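You operate a simulated robot arm through the tools that you are given. There is no shell and no other tool. Be economical: measure what you need, move in short steps, check, and stop when the job is done.

You run a simulated two-armed robot. Do the job below in one go: nothing can be reset, and whatever is moved stays where it is left.

JOB
On the dryer top, fold the press cloth in half and then in half again.

The check looks at the end state, three seconds after you hand in, the way a careful person would. Anything else that was tipped, shoved, dropped, spilled or broken makes it a failure. Flat cloth is picked up by pressing the open fingertips on it (5 to 10 N) and closing them slowly along it; thin cloth reads only 2 to 8 mm in the jaws.

ROBOT AND FRAMES
Two 6-joint arms with two-finger parallel grippers on one trunk, on a base that drives. Base frame: it is fixed to the floor where the robot stands at the start and does not move with it; the origin is under the middle of the robot, x ahead of it, y to its left, z up; the surface under the hand at the start is at about z = 0.85. Readings come in m, rad, newtons and seconds.
The left shoulder is at the start at [0.08, 0.216, 1.558], the right one opposite. With the tool pointing down near the work surface each hand reaches from about 0.1 to 0.7 m from the robot's upright axis, wherever it stands, measured 20 degrees to its own side. Places, roughly: dryer top [0.7, 0.1, 0.8]; press cloth [0.5, 0.1, 0.9]. Payload 3.43 kg a hand.
Tool frame (each hand has its own): the origin (TCP) lies between the finger pads and is the grasp point; the fingertips stand 0.03 m ahead of it; z points along the fingers, y is the line along which they close. The gripper opens to 0.094 m. The fingers are 0.028 m wide and 0.01 m thick; the gripper's body (0.05 by 0.096 m) begins 0.055 m behind the TCP.
Orientation is that of the tool frame in the base frame, as a unit quaternion [x, y, z, w]. With the fingers straight down and closing along the base's y, the tool's x points along the base's -x, its y along +y and its z along -z.

CONTROLS
- The arms move only by the tool step_arm. It takes "left_moves", "right_moves" or both (then of equal length, played together; a hand with none holds still); each is a list of rows, each an object (a shift or turn left out is 0, a gripper value left out holds the last) with "delta_pos": the shift along the tool's x, y, z in units of 25 mm (1.0 is 25 mm), a list of three; "delta_rot": the turn, a rotation vector about the tool's x, y, z in units of 8 degrees (1.0 is 8 degrees), a list of three; "claw": the gripper command, from -1 (shut) to 1 (fully open), values between in proportion. In form: [{"delta_pos": [dx, dy, dz], "delta_rot": [rx, ry, rz], "claw": claw}, ...]. A call has 1 to 20 rows; each row shifts and turns the commanded pose from where the row before left it, along the tool's axes as they then stand. A call with a number of a shift or a turn outside -1 to 1 is refused whole. A row lasts 0.2 s, in which the tool goes at most 0.05 m and 0.15 rad; a call with a longer step from one row to the next is refused whole, and so is a gripper value outside its range. Where a pose cannot be reached the arm comes as near as it can. A force on the tool above 40 N (or 10 N above the force at the start of the call, whichever is more), or a blocked arm, ends the call early, and 0.2 s more pass. The fingers move at their own pace (about 0.072 m/s each) and stop on an object; they squeeze with about 30 N. The grip force told is the motor's: it shows also when the fingers shut on nothing. Time passes only in rows, and 0.2 s behind the last, so rows that do not move let the fingers close. It gives the time, the measured TCP pose, the force on the tool (base axes), the opening and the grip force at its end, in the units of the frame above (readings bear some noise), with the torque about the TCP (base axes, N m) and any sound that the robot's microphone picked up.
- Cameras (640 x 400 px; columns grow to the right, rows downward): "scene" is now at [0.095, -0.0022, 1.7202]; the picture's right is [0.12, -0.99, 0.00], its down [-0.84, -0.10, -0.53] and it looks along [0.53, 0.06, -0.85] (base axes); focal length 296 px, centre (320, 200). "left" rides on the left gripper at [0.076, -0.014, -0.103] in its tool frame; the picture's right is [0.18, 0.98, 0.00], its down [-0.75, 0.14, -0.64] and it looks along [-0.63, 0.12, 0.77] (tool axes); focal length 243 px, centre (320, 200). "right" rides on the right gripper at [0.076, 0.014, -0.102] in its tool frame; the picture's right is [-0.18, 0.98, 0.00], its down [-0.75, -0.14, -0.64] and it looks along [-0.63, -0.12, 0.77] (tool axes); focal length 243 px, centre (320, 200). There is no depth. A picture from a camera that has moved, and an enlarged one, comes with that camera's place and axes in the base frame and with its lens. The place of the scene camera against the robot may be out by one fixed shift of up to 0.025 m in any direction.
- get_image(camera): a new picture of that camera. No time passes.
- raise_lower(by): slides the trunk up (or, below 0, down) by that many m; the arms and the scene camera ride with it, the base frame stays. It gives what a move gives, with no picture.
- steer(legs): drives the robot by 1 to 6 legs, each [ahead, left, turn to the left] in m, m and rad, along the robot's own axes; the way and the turn of a leg run together, so that a leg with both is an arc; at most 1.5 m and 3.142 rad a leg. The arms and the cameras ride along, it lands a little off, and it stops where it bumps. It gives what a move gives.
- aim_head(pan, tilt): turns the head with the scene camera to pan (to the left, within 1.501 rad either way) and tilt (down, from -0.506 to 1.204), counted from straight ahead of the robot. It gives what a move gives.
- enlarge(camera, box): a new picture of the part [left, top, right, bottom] of that camera's present view, enlarged. No time passes.
- finish_job(): hands the job in; it is judged then, once.

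Go step by step. Nothing tells you exact positions but the pictures and the camera data: compare them with the known pose of the tool, close in by small moves and look again before you grip or let go. The budget is 120 turns and 100 pictures, counting those below and the enlarged ones. Unless the task says otherwise, let go and move clear before handing in, and close with one line.

The tools are called as a command line: name --argument value ..., lists and objects as JSON in quotes. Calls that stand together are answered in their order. step_arm: Moves the arms, as the interface text tells. Its arguments: {"type":"object","properties":{"left_moves":{"type":"array","items":{"type":"object","properties":{"delta_pos":{"type":"array","items":{"type":"number"}},"delta_rot":{"type":"array","items":{"type":"number"}},"claw":{"type":"number"}}}},"right_moves":{"type":"array","items":{"type":"object","properties":{"delta_pos":{"type":"array","items":{"type":"number"}},"delta_rot":{"type":"array","items":{"type":"number"}},"claw":{"type":"number"}}}}},"required":[]} The other tools are called the same way: raise_lower (by) slides the trunk up or down; steer (legs) drives the base; aim_head (pan, tilt) turns the head that bears the scene camera; get_image (camera) takes a picture; enlarge (camera, box) takes an enlarged picture of a part of a camera's view; finish_job () hands the job in.

At the start:

```text
time_s: 0.0
left_position: [0.5157, 0.3814, 1.02]
left_orientation: [0.0, 1.0, 0.0, -0.001]
left_wrist_force: [0.8, -0.1, 0.5]
left_torque: [-0.03, 0.02, -0.01]
left_opening: 0.0939
left_grasp_force: 0.0
right_position: [0.5599, -0.0834, 1.0184]
right_orientation: [0.001, 1.0, 0.0, 0.001]
right_wrist_force: [-0.4, 0.1, -0.9]
right_torque: [-0.03, 0.03, 0.02]
right_opening: 0.094
right_grasp_force: 0.0
trunk travel left (down, up): [-0.788, 0.052]
robot x, y, heading: [0.0011, -0.0036, 0.002]
head pan, tilt: [0.12, 1.011]
```

scene: 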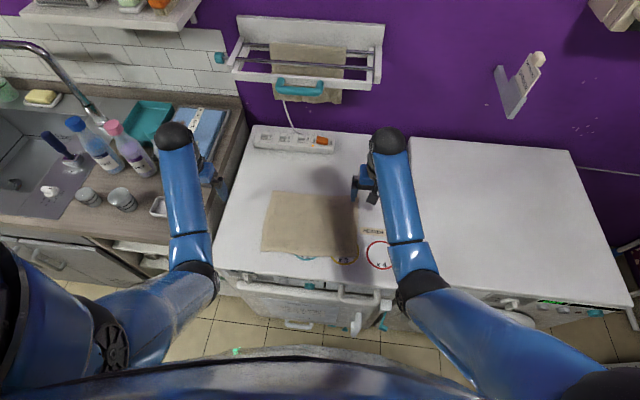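
right: 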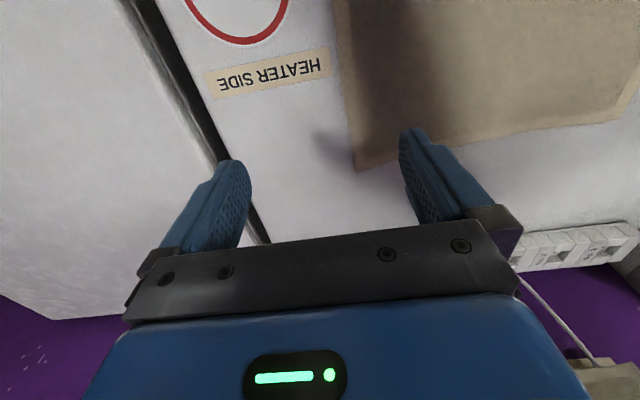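
left: 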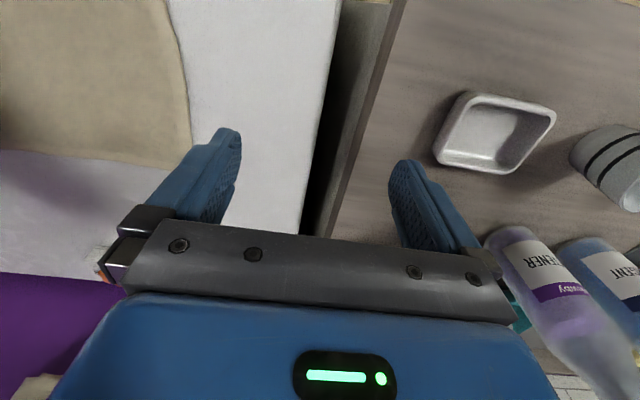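

The press cloth lies on the dryer top between the hands, near the front edge. I'll enlarge the scene to measure its corners.

enlarge --camera "scene" --box '[210, 120, 430, 290]'

```text
2.35 times, centred on (320, 205) of scene
camera zoom: at [0.095, -0.0022, 1.7202], right [0.12, -0.99, 0.0], down [-0.84, -0.1, -0.53], along [0.53, 0.06, -0.85], focal length 697 px, centre (320, 188)
```

zoom: 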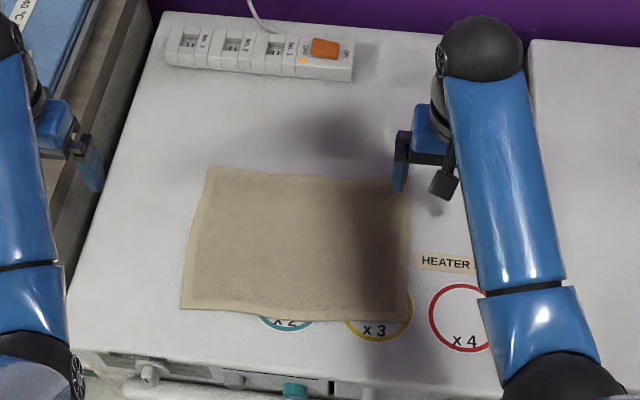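

The cloth is about 0.30 m wide (y) by 0.22 m deep (x), with its near edge at x≈0.43. I'll fold it near-to-far with both hands first. I'm moving the hands above the near corners and turning them so the fingers close along x.

step_arm --left_moves '[{"delta_pos": [0.35, -0.73, 0]}, {"delta_pos": [0.35, -0.73, 0]}, {"delta_pos": [0.35, -0.73, 0]}, {"delta_pos": [0.35, -0.73, 0]}, {"delta_pos": [0.35, -0.73, 0]}, {"delta_pos": [0.35, -0.73, 0]}, {"delta_pos": [0.35, -0.73, 0]}, {"delta_pos": [0.35, -0.73, 0]}, {"delta_pos": [0.35, -0.73, 0]}, {"delta_pos": [0.35, -0.73, 0]}]' --right_moves '[{"delta_pos": [0.48, 0.174, 0]}, {"delta_pos": [0.48, 0.174, 0]}, {"delta_pos": [0.48, 0.174, 0]}, {"delta_pos": [0.48, 0.174, 0]}, {"delta_pos": [0.48, 0.174, 0]}, {"delta_pos": [0.48, 0.174, 0]}, {"delta_pos": [0.48, 0.174, 0]}, {"delta_pos": [0.48, 0.174, 0]}, {"delta_pos": [0.48, 0.174, 0]}, {"delta_pos": [0.48, 0.174, 0]}]'

step_arm --left_moves '[{"delta_rot": [0, 0, -1]}, {"delta_rot": [0, 0, -1]}, {"delta_rot": [0, 0, -1]}, {"delta_rot": [0, 0, -1]}, {"delta_rot": [0, 0, -1]}, {"delta_rot": [0, 0, -1]}, {"delta_rot": [0, 0, -1]}, {"delta_rot": [0, 0, -1]}, {"delta_rot": [0, 0, -1]}, {"delta_rot": [0, 0, -1]}, {"delta_rot": [0, 0, -1]}, {"delta_rot": [0, 0, -0.25]}, {}]' --right_moves '[{"delta_rot": [0, 0, 1]}, {"delta_rot": [0, 0, 1]}, {"delta_rot": [0, 0, 1]}, {"delta_rot": [0, 0, 1]}, {"delta_rot": [0, 0, 1]}, {"delta_rot": [0, 0, 1]}, {"delta_rot": [0, 0, 1]}, {"delta_rot": [0, 0, 1]}, {"delta_rot": [0, 0, 1]}, {"delta_rot": [0, 0, 1]}, {"delta_rot": [0, 0, 1]}, {"delta_rot": [0, 0, 0.25]}, {}]'

get_image --camera "scene"

get_image --camera "left"

get_image --camera "right"

```text
time_s: 2.2
left_position: [0.4337, 0.2002, 0.994]
left_orientation: [-0.001, 1.0, 0.0, 0.002]
left_wrist_force: [-0.6, -0.4, 0.6]
left_torque: [-0.01, -0.04, -0.04]
left_opening: 0.094
left_grasp_force: 0.3
left hand out of reach, approached as far as the arm can: row 2, 3, 4, 5, 7, 8, 10
right_position: [0.4429, -0.0404, 1.0031]
right_orientation: [0.0, 1.0, 0.002, 0.001]
right_wrist_force: [-1.1, -0.3, -0.3]
right_torque: [0.0, 0.02, 0.01]
right_opening: 0.0939
right_grasp_force: 0.1
right hand out of reach, approached as far as the arm can: row 6, 7, 8, 9
trunk travel left (down, up): [-0.788, 0.052]
robot x, y, heading: [0.0015, -0.0006, 0.005]
head pan, tilt: [0.12, 1.011]
```

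```text
time_s: 5.0
left_position: [0.4353, 0.2006, 0.9926]
left_orientation: [0.708, -0.707, 0.0, 0.0]
left_wrist_force: [-0.4, -0.1, -0.3]
left_torque: [0.01, -0.03, -0.02]
left_opening: 0.0938
left_grasp_force: 0.2
right_position: [0.4438, -0.0392, 1.0038]
right_orientation: [0.708, 0.706, 0.001, 0.0]
right_wrist_force: [0.1, -0.3, 0.4]
right_torque: [-0.01, 0.03, 0.02]
right_opening: 0.094
right_grasp_force: 0.0
trunk travel left (down, up): [-0.788, 0.052]
robot x, y, heading: [-0.0014, 0.0017, 0.002]
head pan, tilt: [0.12, 1.011]
```

```text
95 pictures are left
camera scene: at [0.095, -0.0022, 1.7202], right [0.12, -0.99, 0.0], down [-0.84, -0.1, -0.53], along [0.53, 0.06, -0.85], focal length 296 px, centre (320, 200)
```

scene: 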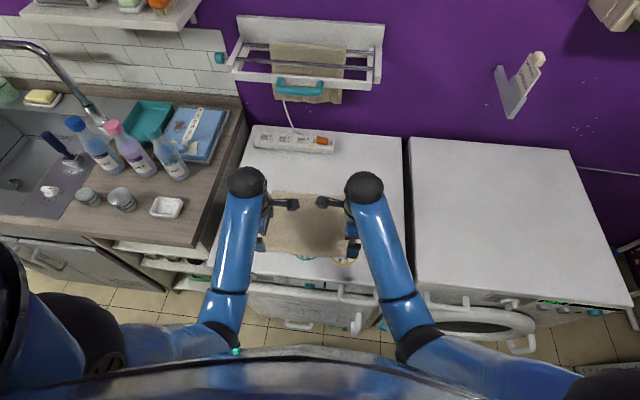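

```text
94 pictures are left
camera left: at [0.4506, 0.1235, 1.095], right [-0.98, -0.19, 0.0], down [-0.14, 0.75, 0.64], along [-0.12, 0.63, -0.77], focal length 243 px, centre (320, 200)
```

left: 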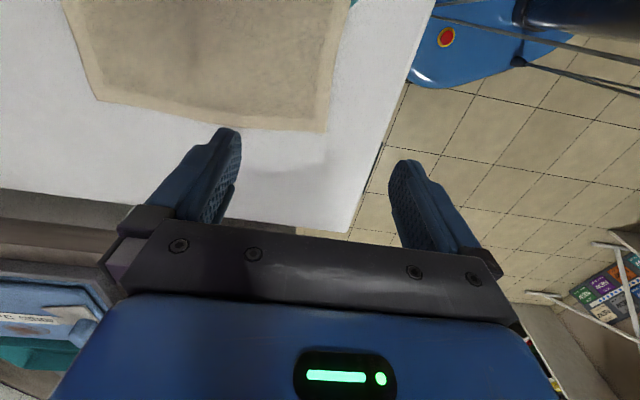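

```text
93 pictures are left
camera right: at [0.4574, 0.0378, 1.1061], right [0.98, -0.19, 0.0], down [-0.14, -0.75, 0.64], along [-0.12, -0.63, -0.77], focal length 243 px, centre (320, 200)
```

right: 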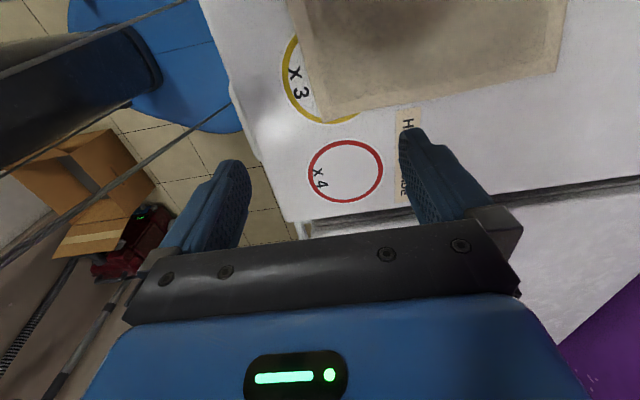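

The wrist cameras agree: near-left corner (.424,.232), near-right (.444,−.061), depth ≈0.224 m. Next I'll set a small opening, align the hands with the near edge and come down to just above it.

step_arm --left_moves '[{"delta_pos": [0, -0.24, 0], "delta_rot": [0, 0, -0.45], "claw": -0.255}, {"delta_pos": [0, 0, 0.78]}, {"delta_pos": [0, 0, 0.78]}, {"delta_pos": [0, 0, 0.78]}, {"delta_pos": [0, 0, 0.78]}, {"delta_pos": [0, 0, 0.78]}, {}]' --right_moves '[{"delta_pos": [0, 0.53, 0], "delta_rot": [0, 0, -0.45], "claw": -0.255}, {"delta_pos": [0, 0, 0.87]}, {"delta_pos": [0, 0, 0.87]}, {"delta_pos": [0, 0, 0.87]}, {"delta_pos": [0, 0, 0.87]}, {"delta_pos": [0, 0, 0.87]}, {}]'

get_image --camera "left"

get_image --camera "right"

```text
time_s: 6.6
left_position: [0.4422, 0.201, 0.8958]
left_orientation: [0.728, -0.685, -0.001, -0.001]
left_wrist_force: [0.4, 0.0, 0.4]
left_torque: [-0.01, 0.02, -0.01]
left_opening: 0.0352
left_grasp_force: 0.1
right_position: [0.4572, -0.0397, 0.8957]
right_orientation: [0.685, 0.729, 0.0, 0.001]
right_wrist_force: [0.2, 0.5, -0.4]
right_torque: [-0.02, -0.01, -0.01]
right_opening: 0.035
right_grasp_force: 0.1
trunk travel left (down, up): [-0.788, 0.052]
robot x, y, heading: [-0.0029, 0.0027, -0.002]
head pan, tilt: [0.12, 1.011]
```

```text
92 pictures are left
camera left: at [0.4613, 0.1254, 0.9977], right [-0.97, -0.25, 0.0], down [-0.19, 0.74, 0.64], along [-0.16, 0.62, -0.77], focal length 243 px, centre (320, 200)
```

left: 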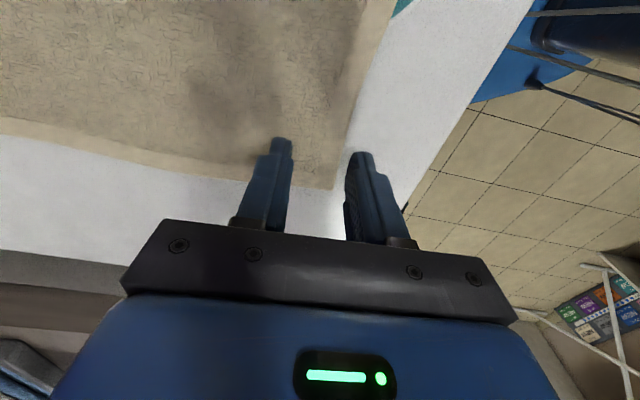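

```text
91 pictures are left
camera right: at [0.4666, 0.0375, 0.9988], right [0.99, -0.12, 0.0], down [-0.09, -0.76, 0.64], along [-0.08, -0.64, -0.77], focal length 243 px, centre (320, 200)
```

right: 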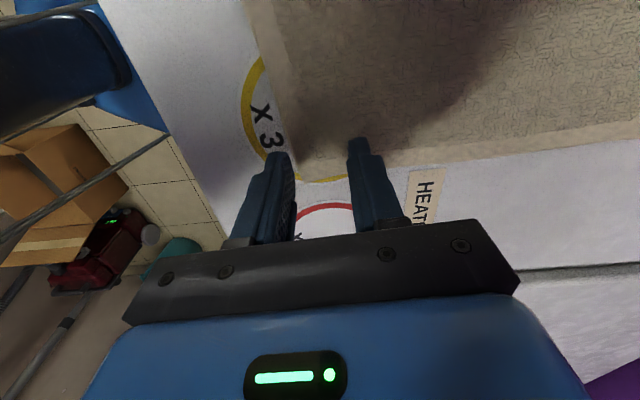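

Corners re-measured; the right hand should shift inward by about 1 cm. Then I'll go down gently to touch.

step_arm --left_moves '[{}, {"delta_pos": [0, 0, 0.2]}, {"delta_pos": [0, 0, 0.12]}, {"delta_pos": [0, 0, 0.06]}, {"delta_pos": [0, 0, 0.06]}, {}]' --right_moves '[{"delta_pos": [0.48, 0, 0]}, {"delta_pos": [0, 0, 0.2]}, {"delta_pos": [0, 0, 0.12]}, {"delta_pos": [0, 0, 0.06]}, {"delta_pos": [0, 0, 0.06]}, {}]'

```text
time_s: 8.0
left_position: [0.4412, 0.2014, 0.8845]
left_orientation: [0.729, -0.685, 0.001, 0.001]
left_wrist_force: [-0.1, 0.5, 0.2]
left_torque: [0.03, 0.0, 0.02]
left_opening: 0.0353
left_grasp_force: 0.4
right_position: [0.457, -0.0266, 0.8859]
right_orientation: [0.684, 0.729, -0.001, 0.0]
right_wrist_force: [-0.8, -0.7, 0.5]
right_torque: [0.0, -0.04, 0.01]
right_opening: 0.035
right_grasp_force: 0.0
trunk travel left (down, up): [-0.788, 0.052]
robot x, y, heading: [0.0032, -0.0012, 0.004]
head pan, tilt: [0.12, 1.011]
```

step_arm --left_moves '[{"delta_pos": [0, 0, 0.06]}, {"delta_pos": [0, 0, 0.06]}, {"delta_pos": [0, 0, 0.04]}, {}]' --right_moves '[{"delta_pos": [0, 0, 0.06]}, {"delta_pos": [0, 0, 0.06]}, {"delta_pos": [0, 0, 0.08]}, {}]'

```text
time_s: 9.0
left_position: [0.4406, 0.2004, 0.8829]
left_orientation: [0.729, -0.685, 0.001, -0.001]
left_wrist_force: [1.2, 2.4, 9.7]
left_torque: [0.07, -0.26, 0.08]
left_opening: 0.0357
left_grasp_force: 0.9
right_position: [0.457, -0.0267, 0.8827]
right_orientation: [0.685, 0.729, 0.003, 0.001]
right_wrist_force: [1.0, -0.5, 17.4]
right_torque: [-0.02, -0.18, -0.02]
right_opening: 0.0347
right_grasp_force: 0.1
trunk travel left (down, up): [-0.788, 0.052]
robot x, y, heading: [0.0027, 0.0015, -0.0]
head pan, tilt: [0.12, 1.011]
```

Contact on both hands (surface z≈0.852). I'll ease the right one off a little, then close slowly.

step_arm --left_moves '[{}, {"claw": -0.32}, {"claw": -0.38}, {"claw": -0.44}, {"claw": -0.5}, {"claw": -0.56}, {"claw": -0.62}, {"claw": -0.68}, {"claw": -0.74}, {"claw": -0.8}, {"claw": -0.86}, {"claw": -0.92}, {"claw": -1}, {}, {}]' --right_moves '[{"delta_pos": [0, 0, -0.05]}, {"claw": -0.32}, {"claw": -0.38}, {"claw": -0.44}, {"claw": -0.5}, {"claw": -0.56}, {"claw": -0.62}, {"claw": -0.68}, {"claw": -0.74}, {"claw": -0.8}, {"claw": -0.86}, {"claw": -0.92}, {"claw": -1}, {}, {}]'

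get_image --camera "left"

get_image --camera "right"

```text
time_s: 12.2
left_position: [0.4401, 0.2004, 0.8825]
left_orientation: [0.73, -0.684, 0.001, -0.002]
left_wrist_force: [4.1, 0.6, 17.6]
left_torque: [0.01, -0.24, 0.0]
left_opening: 0.0049
left_grasp_force: 29.6
right_position: [0.4554, -0.0262, 0.8829]
right_orientation: [0.684, 0.729, 0.002, 0.001]
right_wrist_force: [3.2, 1.4, 18.2]
right_torque: [0.07, -0.11, 0.0]
right_opening: 0.0053
right_grasp_force: 30.1
trunk travel left (down, up): [-0.788, 0.052]
robot x, y, heading: [0.0042, -0.0002, 0.006]
head pan, tilt: [0.12, 1.011]
```

```text
90 pictures are left
camera left: at [0.4598, 0.124, 0.9845], right [-0.97, -0.25, 0.0], down [-0.19, 0.74, 0.64], along [-0.16, 0.62, -0.77], focal length 243 px, centre (320, 200)
```

left: 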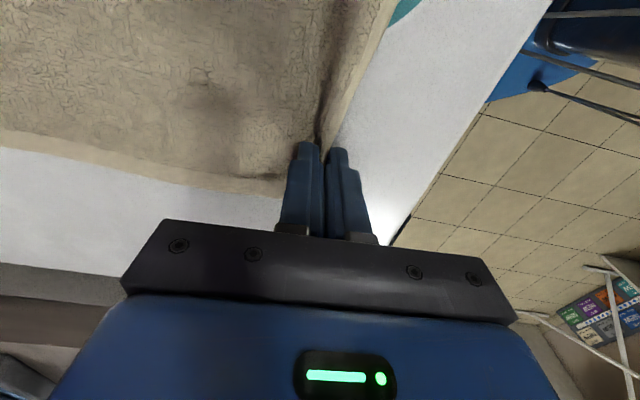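

```text
89 pictures are left
camera right: at [0.464, 0.0501, 0.9851], right [0.99, -0.12, 0.0], down [-0.1, -0.76, 0.64], along [-0.08, -0.64, -0.77], focal length 243 px, centre (320, 200)
```

right: 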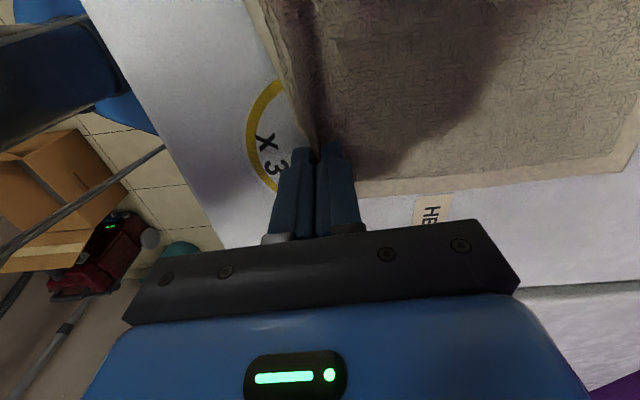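

Both hands hold a ruck (about 5 mm). I'll lift a little along the fold arc and look.

step_arm --left_moves '[{"delta_pos": [0, -0.1, -0.6]}, {"delta_pos": [0, -0.2, -0.6]}, {"delta_pos": [0, -0.3, -0.6]}, {"delta_pos": [0, -0.5, -0.6]}, {}]' --right_moves '[{"delta_pos": [0, 0.1, -0.6]}, {"delta_pos": [0, 0.2, -0.6]}, {"delta_pos": [0, 0.3, -0.6]}, {"delta_pos": [0, 0.5, -0.6]}, {}]'

enlarge --camera "scene" --box '[230, 150, 410, 290]'

get_image --camera "left"

get_image --camera "right"

```text
time_s: 13.4
left_position: [0.4697, 0.2011, 0.9421]
left_orientation: [0.729, -0.684, 0.0, 0.0]
left_wrist_force: [-0.3, -0.2, -0.1]
left_torque: [0.0, 0.06, 0.02]
left_opening: 0.0045
left_grasp_force: 30.4
right_position: [0.4831, -0.0262, 0.9414]
right_orientation: [0.685, 0.729, 0.0, 0.0]
right_wrist_force: [0.4, 1.1, -0.6]
right_torque: [-0.01, 0.02, -0.01]
right_opening: 0.0044
right_grasp_force: 29.9
trunk travel left (down, up): [-0.788, 0.052]
robot x, y, heading: [0.0047, -0.002, 0.0]
head pan, tilt: [0.12, 1.011]
```

```text
2.86 times, centred on (320, 220) of scene
camera zoom: at [0.095, -0.0022, 1.7202], right [0.12, -0.99, 0.0], down [-0.84, -0.1, -0.53], along [0.53, 0.06, -0.85], focal length 847 px, centre (320, 143)
```

zoom: 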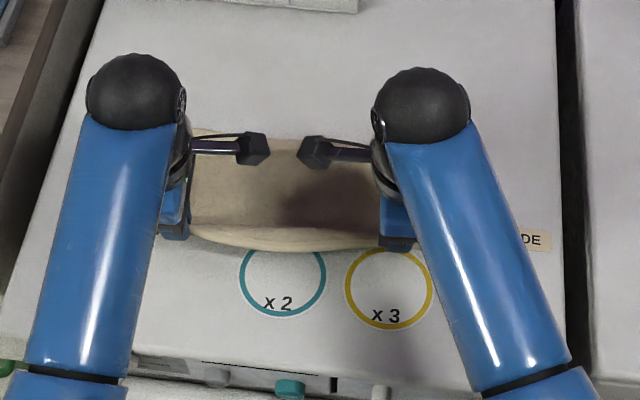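

```text
87 pictures are left
camera left: at [0.4891, 0.1256, 1.0436], right [-0.97, -0.25, 0.0], down [-0.19, 0.74, 0.64], along [-0.16, 0.62, -0.77], focal length 243 px, centre (320, 200)
```

left: 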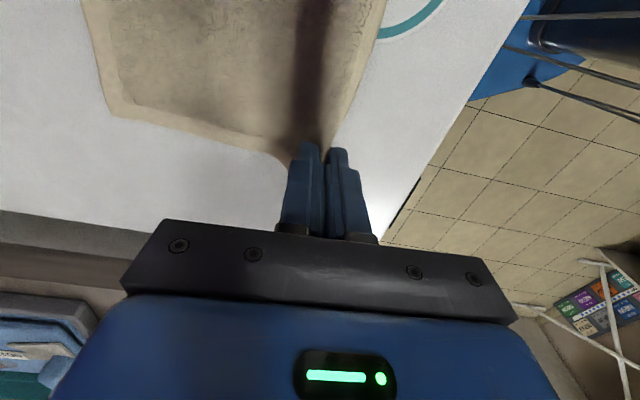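

```text
86 pictures are left
camera right: at [0.4925, 0.0517, 1.0432], right [0.99, -0.12, 0.0], down [-0.09, -0.76, 0.64], along [-0.08, -0.64, -0.77], focal length 243 px, centre (320, 200)
```

right: 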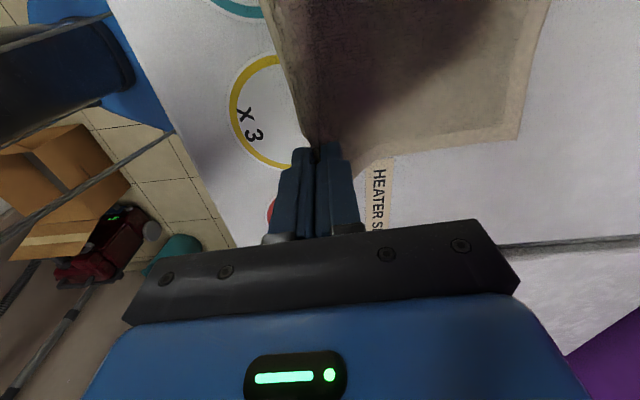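

The pinch holds well. The cloth has shifted about 2 cm toward the robot, so the far edge is now at x≈0.63 to 0.646. I'll continue the fold arc while tilting the hands so the fingers point back, which lays the edge flat.

step_arm --left_moves '[{"delta_pos": [0, -0.784, -0.396], "delta_rot": [-0.625, 0, 0]}, {"delta_pos": [0, -0.8, -0.296], "delta_rot": [-0.625, 0, 0]}, {"delta_pos": [0, -0.888, -0.176], "delta_rot": [-0.625, 0, 0]}, {"delta_pos": [0, -0.916, -0.048], "delta_rot": [-0.625, 0, 0]}, {"delta_pos": [0, -0.892, 0.06], "delta_rot": [-0.625, 0, 0]}, {"delta_pos": [0, -0.904, 0.208], "delta_rot": [-0.625, 0, 0]}, {"delta_pos": [0, -0.896, 0.332], "delta_rot": [-0.625, 0, 0]}, {"delta_pos": [0, -0.776, 0.268], "delta_rot": [-0.625, 0, 0]}, {}]' --right_moves '[{"delta_pos": [0, 0.784, -0.396], "delta_rot": [0.625, 0, 0]}, {"delta_pos": [0, 0.8, -0.296], "delta_rot": [0.625, 0, 0]}, {"delta_pos": [0, 0.888, -0.176], "delta_rot": [0.625, 0, 0]}, {"delta_pos": [0, 0.916, -0.048], "delta_rot": [0.625, 0, 0]}, {"delta_pos": [0, 0.892, 0.06], "delta_rot": [0.625, 0, 0]}, {"delta_pos": [0, 0.904, 0.208], "delta_rot": [0.625, 0, 0]}, {"delta_pos": [0, 0.896, 0.332], "delta_rot": [0.625, 0, 0]}, {"delta_pos": [0, 0.776, 0.268], "delta_rot": [0.625, 0, 0]}, {}]'

enlarge --camera "scene" --box '[230, 150, 410, 290]'

get_image --camera "left"

get_image --camera "right"

```text
time_s: 15.2
left_position: [0.5371, 0.2062, 0.9479]
left_orientation: [0.685, -0.649, -0.222, 0.247]
left_wrist_force: [-1.5, -23.4, 1.9]
left_torque: [-0.48, 0.04, 0.31]
left_opening: 0.0043
left_grasp_force: 29.9
left hand out of reach, approached as far as the arm can: row 6, 7, 8
right_position: [0.521, -0.0467, 0.9646]
right_orientation: [0.644, 0.691, -0.235, -0.23]
right_wrist_force: [3.1, 24.0, -1.2]
right_torque: [0.53, -0.09, -0.51]
right_opening: 0.0043
right_grasp_force: 30.4
right hand out of reach, approached as far as the arm can: row 5, 6, 7, 8
trunk travel left (down, up): [-0.788, 0.052]
robot x, y, heading: [-0.0011, -0.001, -0.0]
head pan, tilt: [0.12, 1.011]
stopped in row 9 (left hand): the force on the tool passed its limit at 43 N (the readings are from after the stop); the commanded pose is now the measured one
```

```text
2.86 times, centred on (320, 220) of scene
camera zoom: at [0.0953, -0.0017, 1.7203], right [0.12, -0.99, 0.0], down [-0.84, -0.1, -0.53], along [0.53, 0.06, -0.85], focal length 847 px, centre (320, 143)
```

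zoom: 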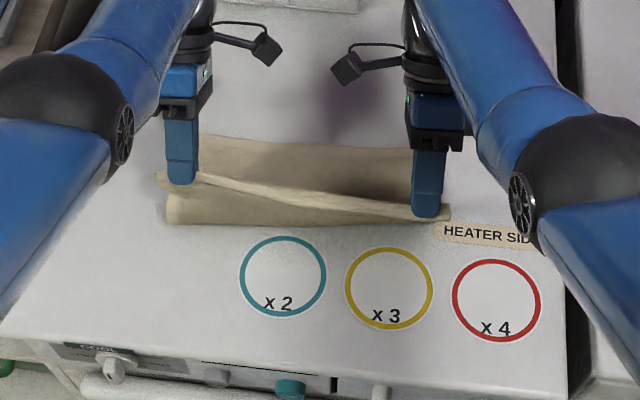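

```text
84 pictures are left
camera left: at [0.6185, 0.1348, 1.02], right [-0.75, -0.22, 0.62], down [0.25, 0.78, 0.58], along [-0.61, 0.59, -0.53], focal length 243 px, centre (320, 200)
```

left: 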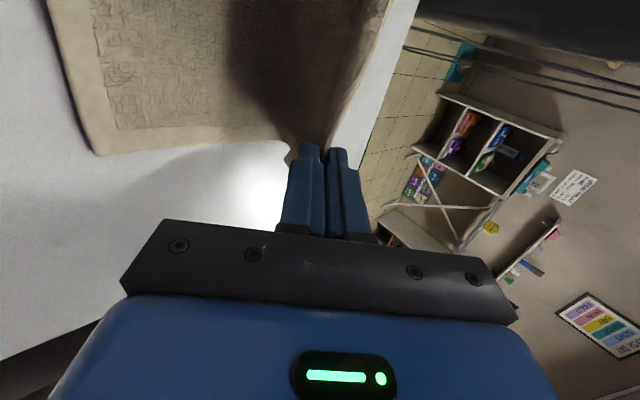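

```text
83 pictures are left
camera right: at [0.591, 0.0327, 1.0369], right [0.78, -0.12, -0.61], down [0.34, -0.74, 0.58], along [-0.53, -0.66, -0.54], focal length 243 px, centre (320, 200)
```

right: 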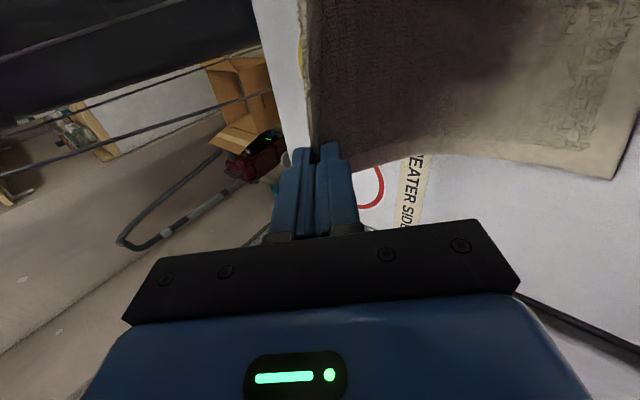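

The tilt put the hands out of reach and they pulled apart. I'll relax the sideways tension and take most of the tilt back out.

step_arm --left_moves '[{"delta_pos": [0.2, 0, 0], "delta_rot": [0.7, 0, 0]}, {"delta_rot": [0.7, 0, 0]}, {"delta_rot": [0.7, 0, 0]}, {"delta_rot": [0.7, 0, 0]}, {"delta_rot": [0.7, 0, 0]}, {"delta_rot": [0.7, 0, 0]}, {}]' --right_moves '[{"delta_pos": [0.4, 0, 0], "delta_rot": [-0.7, 0, 0]}, {"delta_pos": [0.4, 0, 0], "delta_rot": [-0.7, 0, 0]}, {"delta_rot": [-0.7, 0, 0]}, {"delta_rot": [-0.7, 0, 0]}, {"delta_rot": [-0.7, 0, 0]}, {"delta_rot": [-0.7, 0, 0]}, {}]'

```text
time_s: 16.8
left_position: [0.5387, 0.203, 0.9484]
left_orientation: [0.727, -0.685, -0.028, 0.036]
left_wrist_force: [-0.3, -0.7, -1.6]
left_torque: [-0.01, 0.1, -0.01]
left_opening: 0.004
left_grasp_force: 30.2
right_position: [0.5192, -0.0317, 0.9643]
right_orientation: [0.683, 0.729, -0.029, -0.033]
right_wrist_force: [1.2, 0.9, -0.1]
right_torque: [0.01, 0.11, 0.01]
right_opening: 0.0042
right_grasp_force: 30.1
trunk travel left (down, up): [-0.788, 0.052]
robot x, y, heading: [0.0019, -0.0014, 0.007]
head pan, tilt: [0.12, 1.011]
```

get_image --camera "left"

get_image --camera "right"

enlarge --camera "scene" --box '[230, 150, 410, 290]'

```text
82 pictures are left
camera left: at [0.5673, 0.1288, 1.0484], right [-0.97, -0.24, 0.09], down [-0.13, 0.75, 0.65], along [-0.23, 0.61, -0.76], focal length 243 px, centre (320, 200)
```

left: 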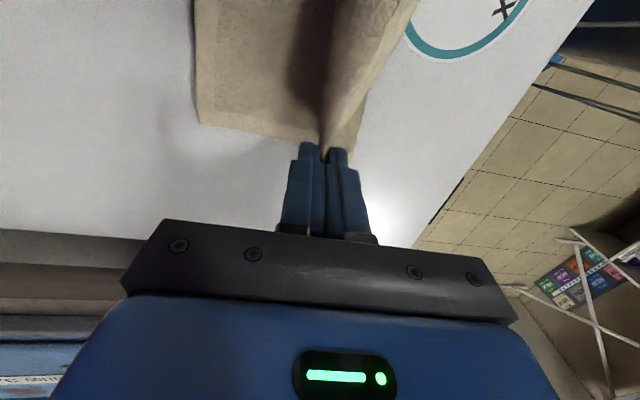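

```text
81 pictures are left
camera right: at [0.5378, 0.0458, 1.0653], right [0.99, -0.12, -0.09], down [-0.04, -0.76, 0.65], along [-0.14, -0.64, -0.76], focal length 243 px, centre (320, 200)
```

right: 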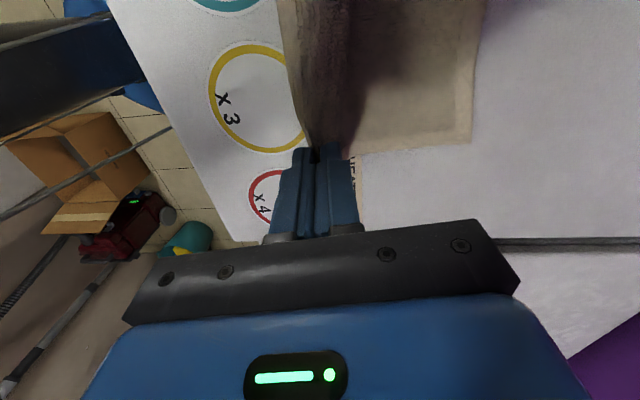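

```text
2.86 times, centred on (320, 220) of scene
camera zoom: at [0.0957, -0.0024, 1.7201], right [0.12, -0.99, 0.0], down [-0.84, -0.1, -0.53], along [0.53, 0.06, -0.85], focal length 847 px, centre (320, 143)
```

zoom: 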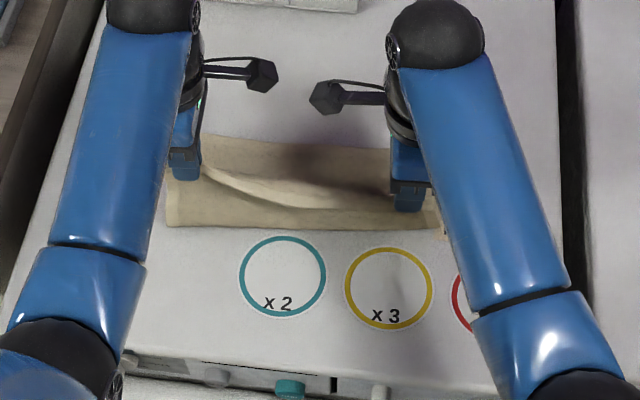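

The near edge is up and the far edge is at x≈0.624 (left) to 0.645 (right). I'll continue the arc with nearly vertical fingers and lay the edge over the far one.

step_arm --left_moves '[{"delta_pos": [0, -0.565, 0.03]}, {"delta_pos": [0, -0.585, 0.27]}, {"delta_pos": [0, -0.52, 0.436]}, {"delta_pos": [0, -0.41, 0.527]}, {"delta_pos": [0, -0.335, 0.613]}, {}]' --right_moves '[{"delta_pos": [-0.1, 1.0, 0.07]}, {"delta_pos": [-0.1, 0.99, 0.316]}, {"delta_pos": [-0.1, 0.85, 0.568]}, {"delta_pos": [0, 0.66, 0.665]}, {"delta_pos": [0, 0.51, 0.76]}, {}]'

get_image --camera "left"

get_image --camera "right"

enlarge --camera "scene" --box '[230, 150, 410, 290]'

```text
time_s: 18.2
left_position: [0.5929, 0.2071, 0.895]
left_orientation: [0.727, -0.685, -0.028, 0.035]
left_wrist_force: [0.6, -0.6, -0.1]
left_torque: [-0.03, 0.13, -0.03]
left_opening: 0.0042
left_grasp_force: 29.4
right_position: [0.6142, -0.0317, 0.8957]
right_orientation: [0.683, 0.729, -0.028, -0.032]
right_wrist_force: [-0.3, 0.5, 1.5]
right_torque: [0.0, 0.07, -0.01]
right_opening: 0.0041
right_grasp_force: 30.5
trunk travel left (down, up): [-0.788, 0.052]
robot x, y, heading: [0.0012, 0.0005, -0.001]
head pan, tilt: [0.12, 1.011]
```

```text
79 pictures are left
camera left: at [0.6229, 0.1316, 0.9955], right [-0.97, -0.24, 0.09], down [-0.13, 0.75, 0.65], along [-0.23, 0.61, -0.76], focal length 243 px, centre (320, 200)
```

left: 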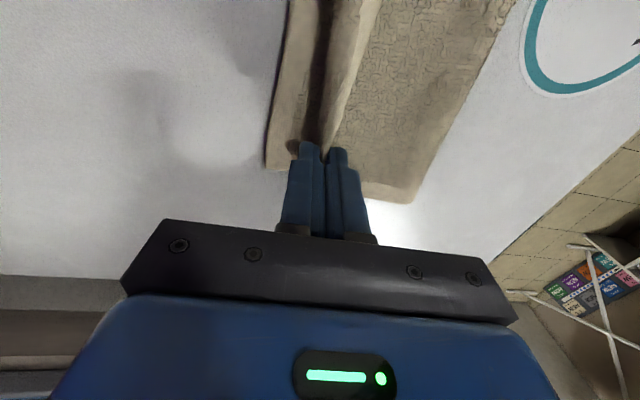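

```text
78 pictures are left
camera right: at [0.6316, 0.0445, 0.9973], right [0.99, -0.12, -0.09], down [-0.04, -0.76, 0.64], along [-0.14, -0.63, -0.76], focal length 243 px, centre (320, 200)
```

right: 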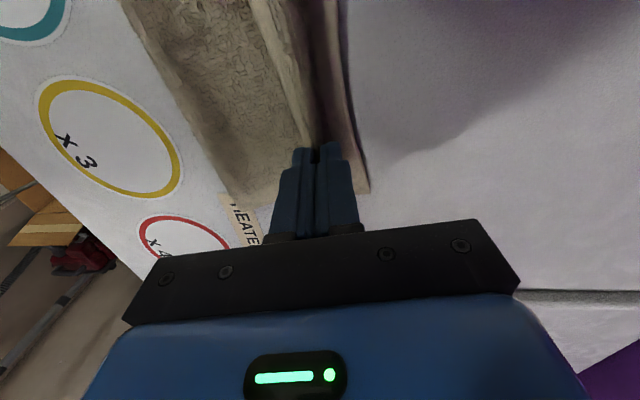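

```text
2.86 times, centred on (320, 220) of scene
camera zoom: at [0.0949, -0.0022, 1.7202], right [0.12, -0.99, 0.0], down [-0.84, -0.1, -0.53], along [0.53, 0.06, -0.85], focal length 847 px, centre (320, 143)
```

zoom: 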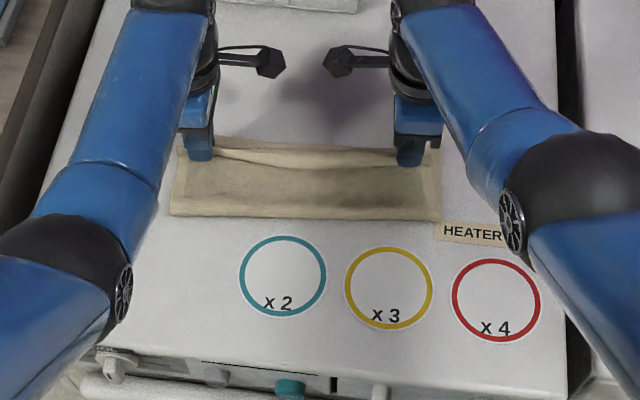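

The edge now lies over the far part with a small curled hem. I'll nudge it forward, lower and open slowly.

step_arm --left_moves '[{"delta_pos": [0, -0.25, 0.2]}, {"delta_pos": [0, 0, 0.16]}, {"claw": -0.85}, {"claw": -0.75}, {"claw": -0.65}, {"claw": -0.55}, {}]' --right_moves '[{"delta_pos": [0, 0.25, 0.2]}, {"delta_pos": [0, 0, 0.16]}, {"claw": -0.85}, {"claw": -0.75}, {"claw": -0.65}, {"claw": -0.55}, {}]'

get_image --camera "left"

get_image --camera "right"

```text
time_s: 19.8
left_position: [0.5985, 0.2081, 0.8873]
left_orientation: [0.728, -0.684, -0.028, 0.035]
left_wrist_force: [0.8, 0.0, 2.5]
left_torque: [-0.02, -0.03, 0.0]
left_opening: 0.02
left_grasp_force: 0.0
right_position: [0.6126, -0.033, 0.8913]
right_orientation: [0.683, 0.729, -0.029, -0.034]
right_wrist_force: [-0.4, -0.3, 0.6]
right_torque: [-0.02, 0.06, 0.02]
right_opening: 0.0208
right_grasp_force: 0.1
right hand out of reach, approached as far as the arm can: row 1
trunk travel left (down, up): [-0.788, 0.052]
robot x, y, heading: [0.0013, -0.0043, -0.001]
head pan, tilt: [0.12, 1.011]
```

```text
76 pictures are left
camera left: at [0.6277, 0.1326, 0.9869], right [-0.97, -0.24, 0.09], down [-0.13, 0.75, 0.65], along [-0.23, 0.61, -0.76], focal length 243 px, centre (320, 200)
```

left: 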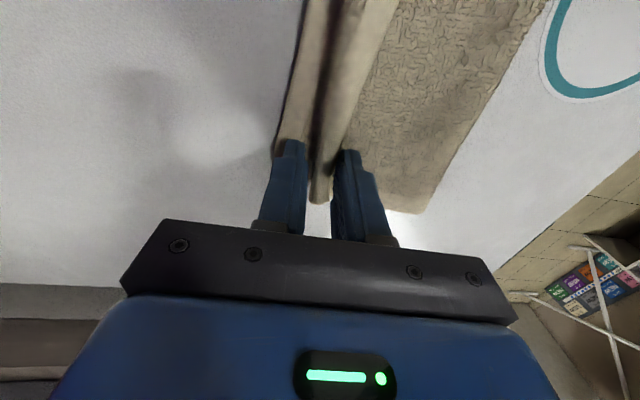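

```text
75 pictures are left
camera right: at [0.6312, 0.0433, 0.9922], right [0.99, -0.12, -0.09], down [-0.04, -0.76, 0.65], along [-0.14, -0.63, -0.76], focal length 243 px, centre (320, 200)
```

right: 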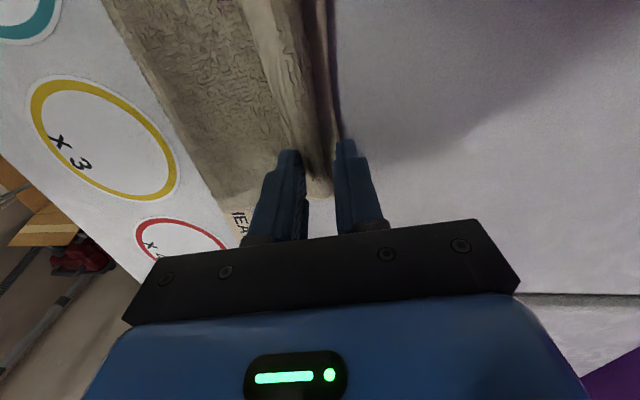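

Released. I'll lift clear and look at the fold.

step_arm --left_moves '[{"delta_pos": [0, 0, -0.3], "claw": -0.4}, {"delta_pos": [0, 0, -0.8]}, {"delta_pos": [0, 0.5, -0.8]}, {"delta_pos": [0, 0.8, 0]}, {"delta_pos": [-0.5, 0.8, 0]}, {"delta_pos": [-1, 0.8, 0]}, {"delta_pos": [-1, 0.5, 0]}, {"delta_pos": [-1, 0, 0]}]' --right_moves '[{"delta_pos": [0, 0, -0.3], "claw": -0.4}, {"delta_pos": [0, 0, -0.8]}, {"delta_pos": [0, -0.5, -0.8]}, {"delta_pos": [0, -0.8, 0]}, {"delta_pos": [-0.5, -0.8, 0]}, {"delta_pos": [-1, -0.8, 0]}, {"delta_pos": [-1, -0.5, 0]}, {"delta_pos": [-1, 0, 0]}]'

enlarge --camera "scene" --box '[230, 150, 410, 290]'

get_image --camera "left"

get_image --camera "right"

```text
time_s: 21.6
left_position: [0.5125, 0.2897, 0.9399]
left_orientation: [0.727, -0.685, -0.028, 0.036]
left_wrist_force: [0.3, 0.3, 0.0]
left_torque: [-0.02, -0.02, 0.02]
left_opening: 0.0283
left_grasp_force: 0.1
right_position: [0.5393, -0.126, 0.9424]
right_orientation: [0.683, 0.729, -0.029, -0.033]
right_wrist_force: [0.1, 1.2, 0.0]
right_torque: [0.02, -0.01, 0.02]
right_opening: 0.0282
right_grasp_force: 0.0
trunk travel left (down, up): [-0.788, 0.052]
robot x, y, heading: [0.0004, -0.0008, -0.004]
head pan, tilt: [0.12, 1.011]
```

```text
2.86 times, centred on (320, 220) of scene
camera zoom: at [0.0959, -0.0022, 1.7201], right [0.12, -0.99, 0.0], down [-0.84, -0.1, -0.53], along [0.53, 0.06, -0.85], focal length 847 px, centre (320, 143)
```

zoom: 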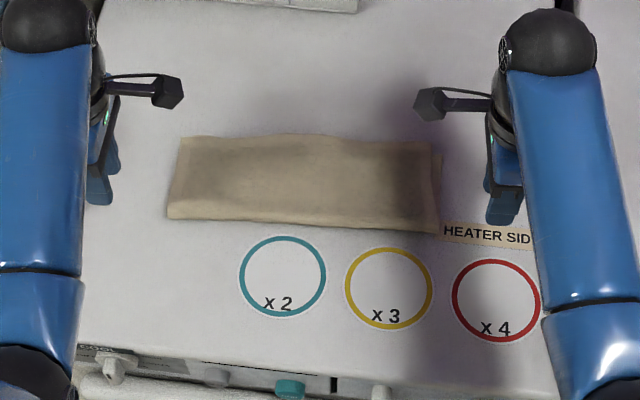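

```text
73 pictures are left
camera left: at [0.5428, 0.2158, 1.041], right [-0.97, -0.24, 0.09], down [-0.13, 0.75, 0.65], along [-0.23, 0.61, -0.76], focal length 243 px, centre (320, 200)
```

left: 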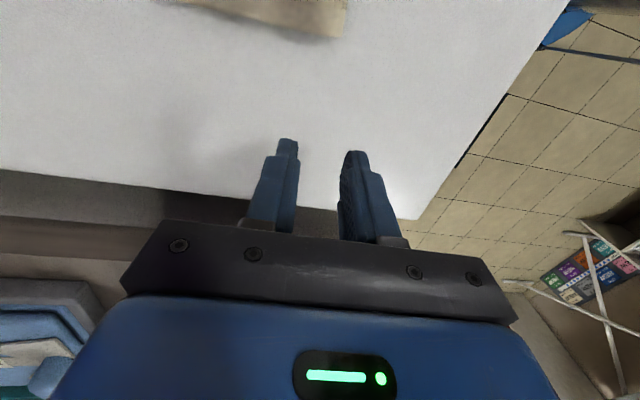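

```text
72 pictures are left
camera right: at [0.5565, -0.0489, 1.0441], right [0.99, -0.12, -0.09], down [-0.04, -0.76, 0.65], along [-0.14, -0.63, -0.76], focal length 243 px, centre (320, 200)
```

right: 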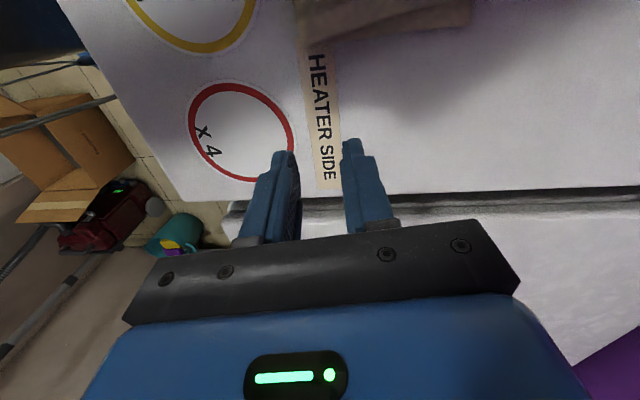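

The half fold looks very clean. A closer look will give me the new corners.

enlarge --camera "scene" --box '[270, 180, 365, 240]'

```text
6.67 times, centred on (318, 210) of scene
camera zoom: at [0.0959, -0.0022, 1.7201], right [0.12, -0.99, 0.0], down [-0.84, -0.1, -0.53], along [0.53, 0.06, -0.85], focal length 1975 px, centre (337, 133)
```

zoom: 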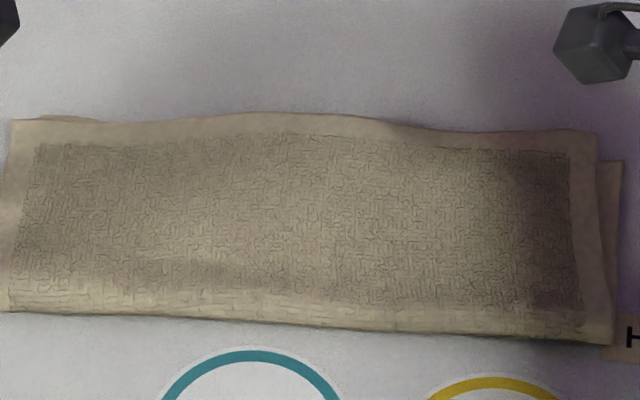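

First fold done: the strip runs x≈0.51–0.65, y≈−0.07 to 0.235. Next I move the left hand aside and turn the right hand back so it closes along y over the middle of the right short edge.

step_arm --left_moves '[{"delta_pos": [-0.72, 0, 0]}, {"delta_pos": [-0.72, 0, 0]}, {"delta_pos": [-0.72, 0, 0]}, {"delta_pos": [-0.72, 0, 0]}, {"delta_pos": [-0.72, 0, 0]}, {}, {}, {}, {}, {}, {}, {}, {}, {}, {}, {}, {}, {}]' --right_moves '[{"delta_rot": [-0.65, 0, 0]}, {"delta_rot": [0, 0, -0.95]}, {"delta_rot": [0, 0, -0.95]}, {"delta_rot": [0, 0, -0.95]}, {"delta_rot": [0, 0, -0.95]}, {"delta_rot": [0, 0, -0.95]}, {"delta_rot": [0, 0, -0.95]}, {"delta_rot": [0, 0, -0.95]}, {"delta_rot": [0, 0, -0.95]}, {"delta_rot": [0, 0, -0.95]}, {"delta_rot": [0, 0, -0.95]}, {"delta_rot": [0, 0, -0.95]}, {"delta_rot": [0, 0, -0.95]}, {"delta_pos": [-0.5, 0.6, 0], "claw": -0.15}, {"delta_pos": [-0.5, 0.6, 0]}, {"delta_pos": [-0.5, 0.6, 0]}, {"delta_pos": [-0.5, 0.6, 0]}, {}]'

get_image --camera "right"

```text
time_s: 25.4
left_position: [0.5068, 0.3783, 0.939]
left_orientation: [0.727, -0.685, -0.028, 0.037]
left_wrist_force: [0.1, 0.6, 0.4]
left_torque: [0.02, 0.0, -0.01]
left_opening: 0.0283
left_grasp_force: 0.1
right_position: [0.5823, -0.0619, 0.9435]
right_orientation: [-0.043, 0.999, 0.004, 0.001]
right_wrist_force: [-0.1, -0.4, -0.6]
right_torque: [-0.02, -0.03, -0.02]
right_opening: 0.04
right_grasp_force: 0.0
trunk travel left (down, up): [-0.788, 0.052]
robot x, y, heading: [-0.0013, 0.0024, 0.003]
head pan, tilt: [0.12, 1.011]
```

```text
70 pictures are left
camera right: at [0.5055, -0.0553, 1.0469], right [0.1, 0.99, 0.01], down [0.76, -0.08, 0.64], along [0.64, -0.06, -0.77], focal length 243 px, centre (320, 200)
```

right: 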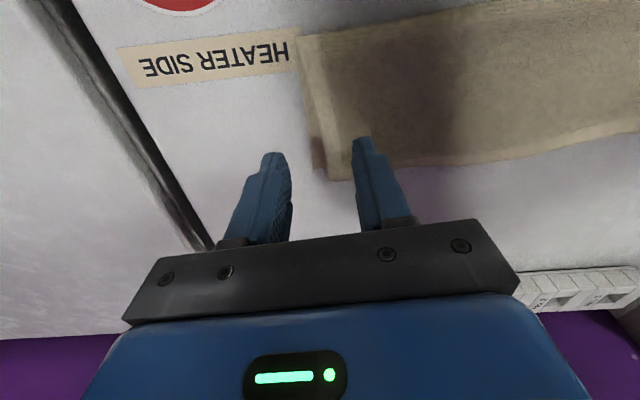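

Right short edge mid is at (0.582, −0.063). I'll shift 1.6 cm inward and descend.

step_arm --right_moves '[{"delta_pos": [0, 0.64, 0]}, {"delta_pos": [0, 0, 0.87]}, {"delta_pos": [0, 0, 0.87]}, {}]'

get_image --camera "right"

```text
time_s: 26.4
left_position: [0.5082, 0.3789, 0.9396]
left_orientation: [0.728, -0.684, -0.028, 0.035]
left_wrist_force: [-0.2, 0.4, 0.3]
left_torque: [0.01, 0.01, 0.02]
left_opening: 0.0279
left_grasp_force: 0.1
right_position: [0.5849, -0.0458, 0.9014]
right_orientation: [-0.042, 0.999, 0.005, 0.003]
right_wrist_force: [0.7, -0.9, 0.4]
right_torque: [-0.02, -0.02, -0.02]
right_opening: 0.0401
right_grasp_force: 0.1
trunk travel left (down, up): [-0.788, 0.052]
robot x, y, heading: [-0.001, -0.0013, 0.001]
head pan, tilt: [0.12, 1.011]
```

```text
69 pictures are left
camera right: at [0.5057, -0.0392, 1.0038], right [0.1, 0.99, 0.01], down [0.76, -0.08, 0.64], along [0.64, -0.06, -0.76], focal length 243 px, centre (320, 200)
```

right: 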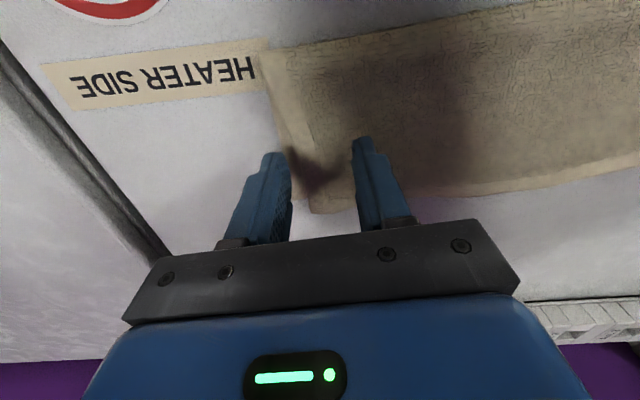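

step_arm --right_moves '[{"delta_pos": [0, 0, 0.3]}, {"delta_pos": [0, 0, 0.2]}, {"delta_pos": [0, 0, 0.08]}, {"delta_pos": [0, 0, 0.06]}, {}]'

```text
time_s: 27.6
left_position: [0.5069, 0.3778, 0.9388]
left_orientation: [0.727, -0.685, -0.028, 0.036]
left_wrist_force: [-0.4, -0.5, 0.0]
left_torque: [0.02, -0.01, 0.0]
left_opening: 0.028
left_grasp_force: 0.1
right_position: [0.5816, -0.0459, 0.8859]
right_orientation: [-0.043, 0.999, 0.005, 0.001]
right_wrist_force: [0.6, -0.6, 5.1]
right_torque: [0.12, 0.0, -0.03]
right_opening: 0.04
right_grasp_force: 0.0
trunk travel left (down, up): [-0.788, 0.052]
robot x, y, heading: [0.0009, -0.0023, -0.006]
head pan, tilt: [0.12, 1.011]
```

step_arm --right_moves '[{"delta_pos": [0, 0, 0.07]}, {"claw": -0.2}, {"claw": -0.26}, {"claw": -0.32}, {"claw": -0.38}, {"claw": -0.44}, {"claw": -0.5}, {"claw": -0.56}, {"claw": -0.62}, {"claw": -0.68}, {"claw": -0.74}, {"claw": -0.8}, {"claw": -0.86}, {"claw": -0.92}, {"claw": -1}, {}, {}]'

get_image --camera "right"

enlarge --camera "scene" --box '[270, 180, 390, 255]'

```text
time_s: 31.2
left_position: [0.5062, 0.3793, 0.9402]
left_orientation: [0.727, -0.685, -0.027, 0.036]
left_wrist_force: [0.0, 0.3, 0.0]
left_torque: [-0.02, 0.01, -0.02]
left_opening: 0.0281
left_grasp_force: 0.1
right_position: [0.5805, -0.0456, 0.8855]
right_orientation: [-0.043, 0.999, 0.004, 0.004]
right_wrist_force: [-0.7, 4.3, 18.5]
right_torque: [0.32, 0.06, -0.03]
right_opening: 0.0087
right_grasp_force: 29.8
trunk travel left (down, up): [-0.788, 0.052]
robot x, y, heading: [0.0013, 0.0005, -0.002]
head pan, tilt: [0.12, 1.011]
```

```text
68 pictures are left
camera right: at [0.503, -0.0383, 0.9869], right [0.1, 0.99, 0.01], down [0.76, -0.08, 0.65], along [0.64, -0.06, -0.76], focal length 243 px, centre (320, 200)
```

right: 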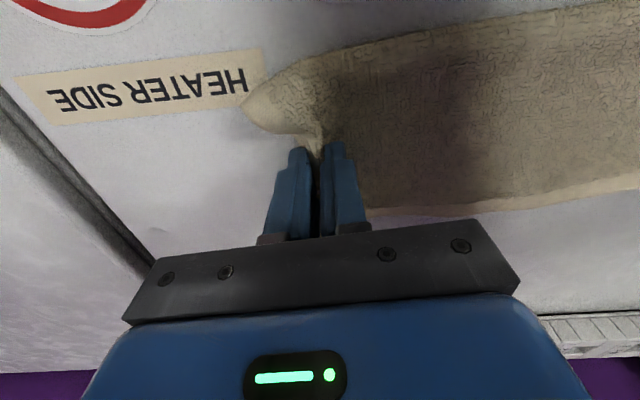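

```text
5.33 times, centred on (330, 218) of scene
camera zoom: at [0.0917, -0.001, 1.7204], right [0.12, -0.99, 0.0], down [-0.84, -0.1, -0.53], along [0.53, 0.06, -0.85], focal length 1580 px, centre (267, 107)
```

zoom: 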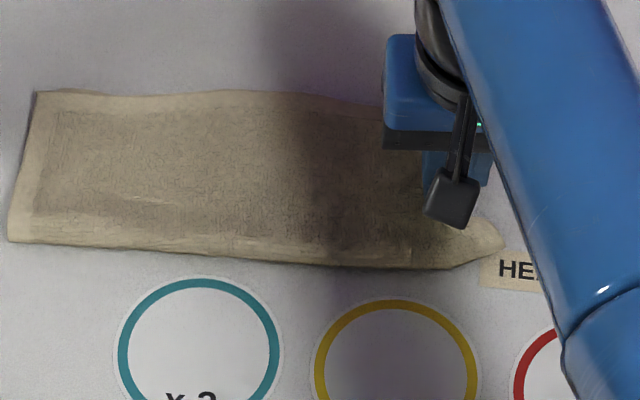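

The jaws read 8.7 mm, which suggests both layers are held. I'll lift a little and check.

step_arm --right_moves '[{"delta_pos": [0, 0.05, -0.5]}, {"delta_pos": [0, 0.2, -0.6]}, {"delta_pos": [0, 0.3, -0.6]}, {}]'

get_image --camera "right"

enlarge --camera "scene" --box '[270, 180, 390, 255]'

```text
time_s: 32.2
left_position: [0.5075, 0.3791, 0.9396]
left_orientation: [0.728, -0.684, -0.029, 0.037]
left_wrist_force: [-0.4, 0.5, 0.4]
left_torque: [-0.04, 0.01, -0.02]
left_opening: 0.0283
left_grasp_force: 0.0
right_position: [0.5815, -0.0328, 0.926]
right_orientation: [-0.043, 0.999, 0.005, 0.001]
right_wrist_force: [-0.2, -0.1, -0.4]
right_torque: [0.0, 0.02, 0.0]
right_opening: 0.0084
right_grasp_force: 30.3
trunk travel left (down, up): [-0.788, 0.052]
robot x, y, heading: [0.0019, 0.0011, -0.002]
head pan, tilt: [0.12, 1.011]
```

```text
66 pictures are left
camera right: at [0.5038, -0.0257, 1.0281], right [0.1, 0.99, 0.01], down [0.76, -0.08, 0.64], along [0.64, -0.06, -0.77], focal length 243 px, centre (320, 200)
```

right: 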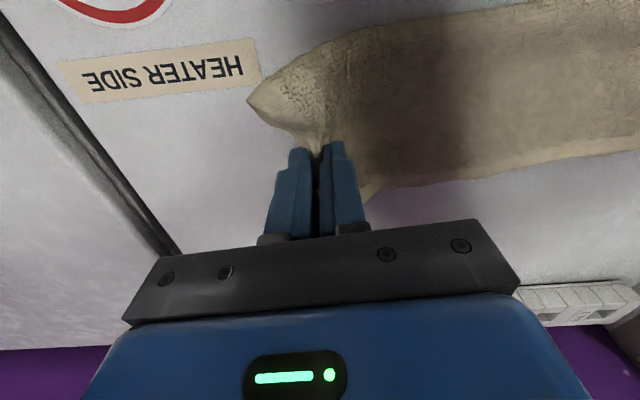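

```text
5.33 times, centred on (330, 218) of scene
camera zoom: at [0.0957, -0.0024, 1.7201], right [0.12, -0.99, 0.0], down [-0.84, -0.1, -0.53], along [0.53, 0.06, -0.85], focal length 1580 px, centre (267, 107)
```

zoom: 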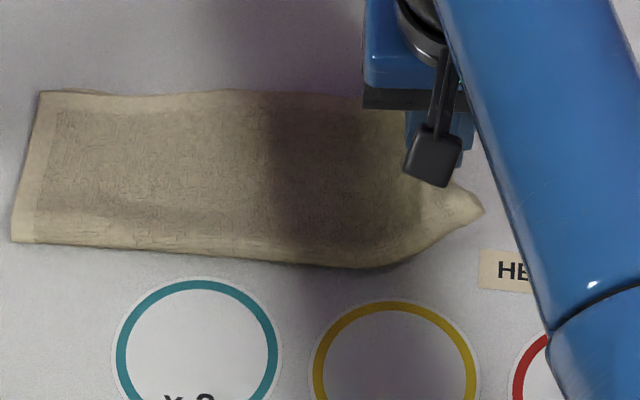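

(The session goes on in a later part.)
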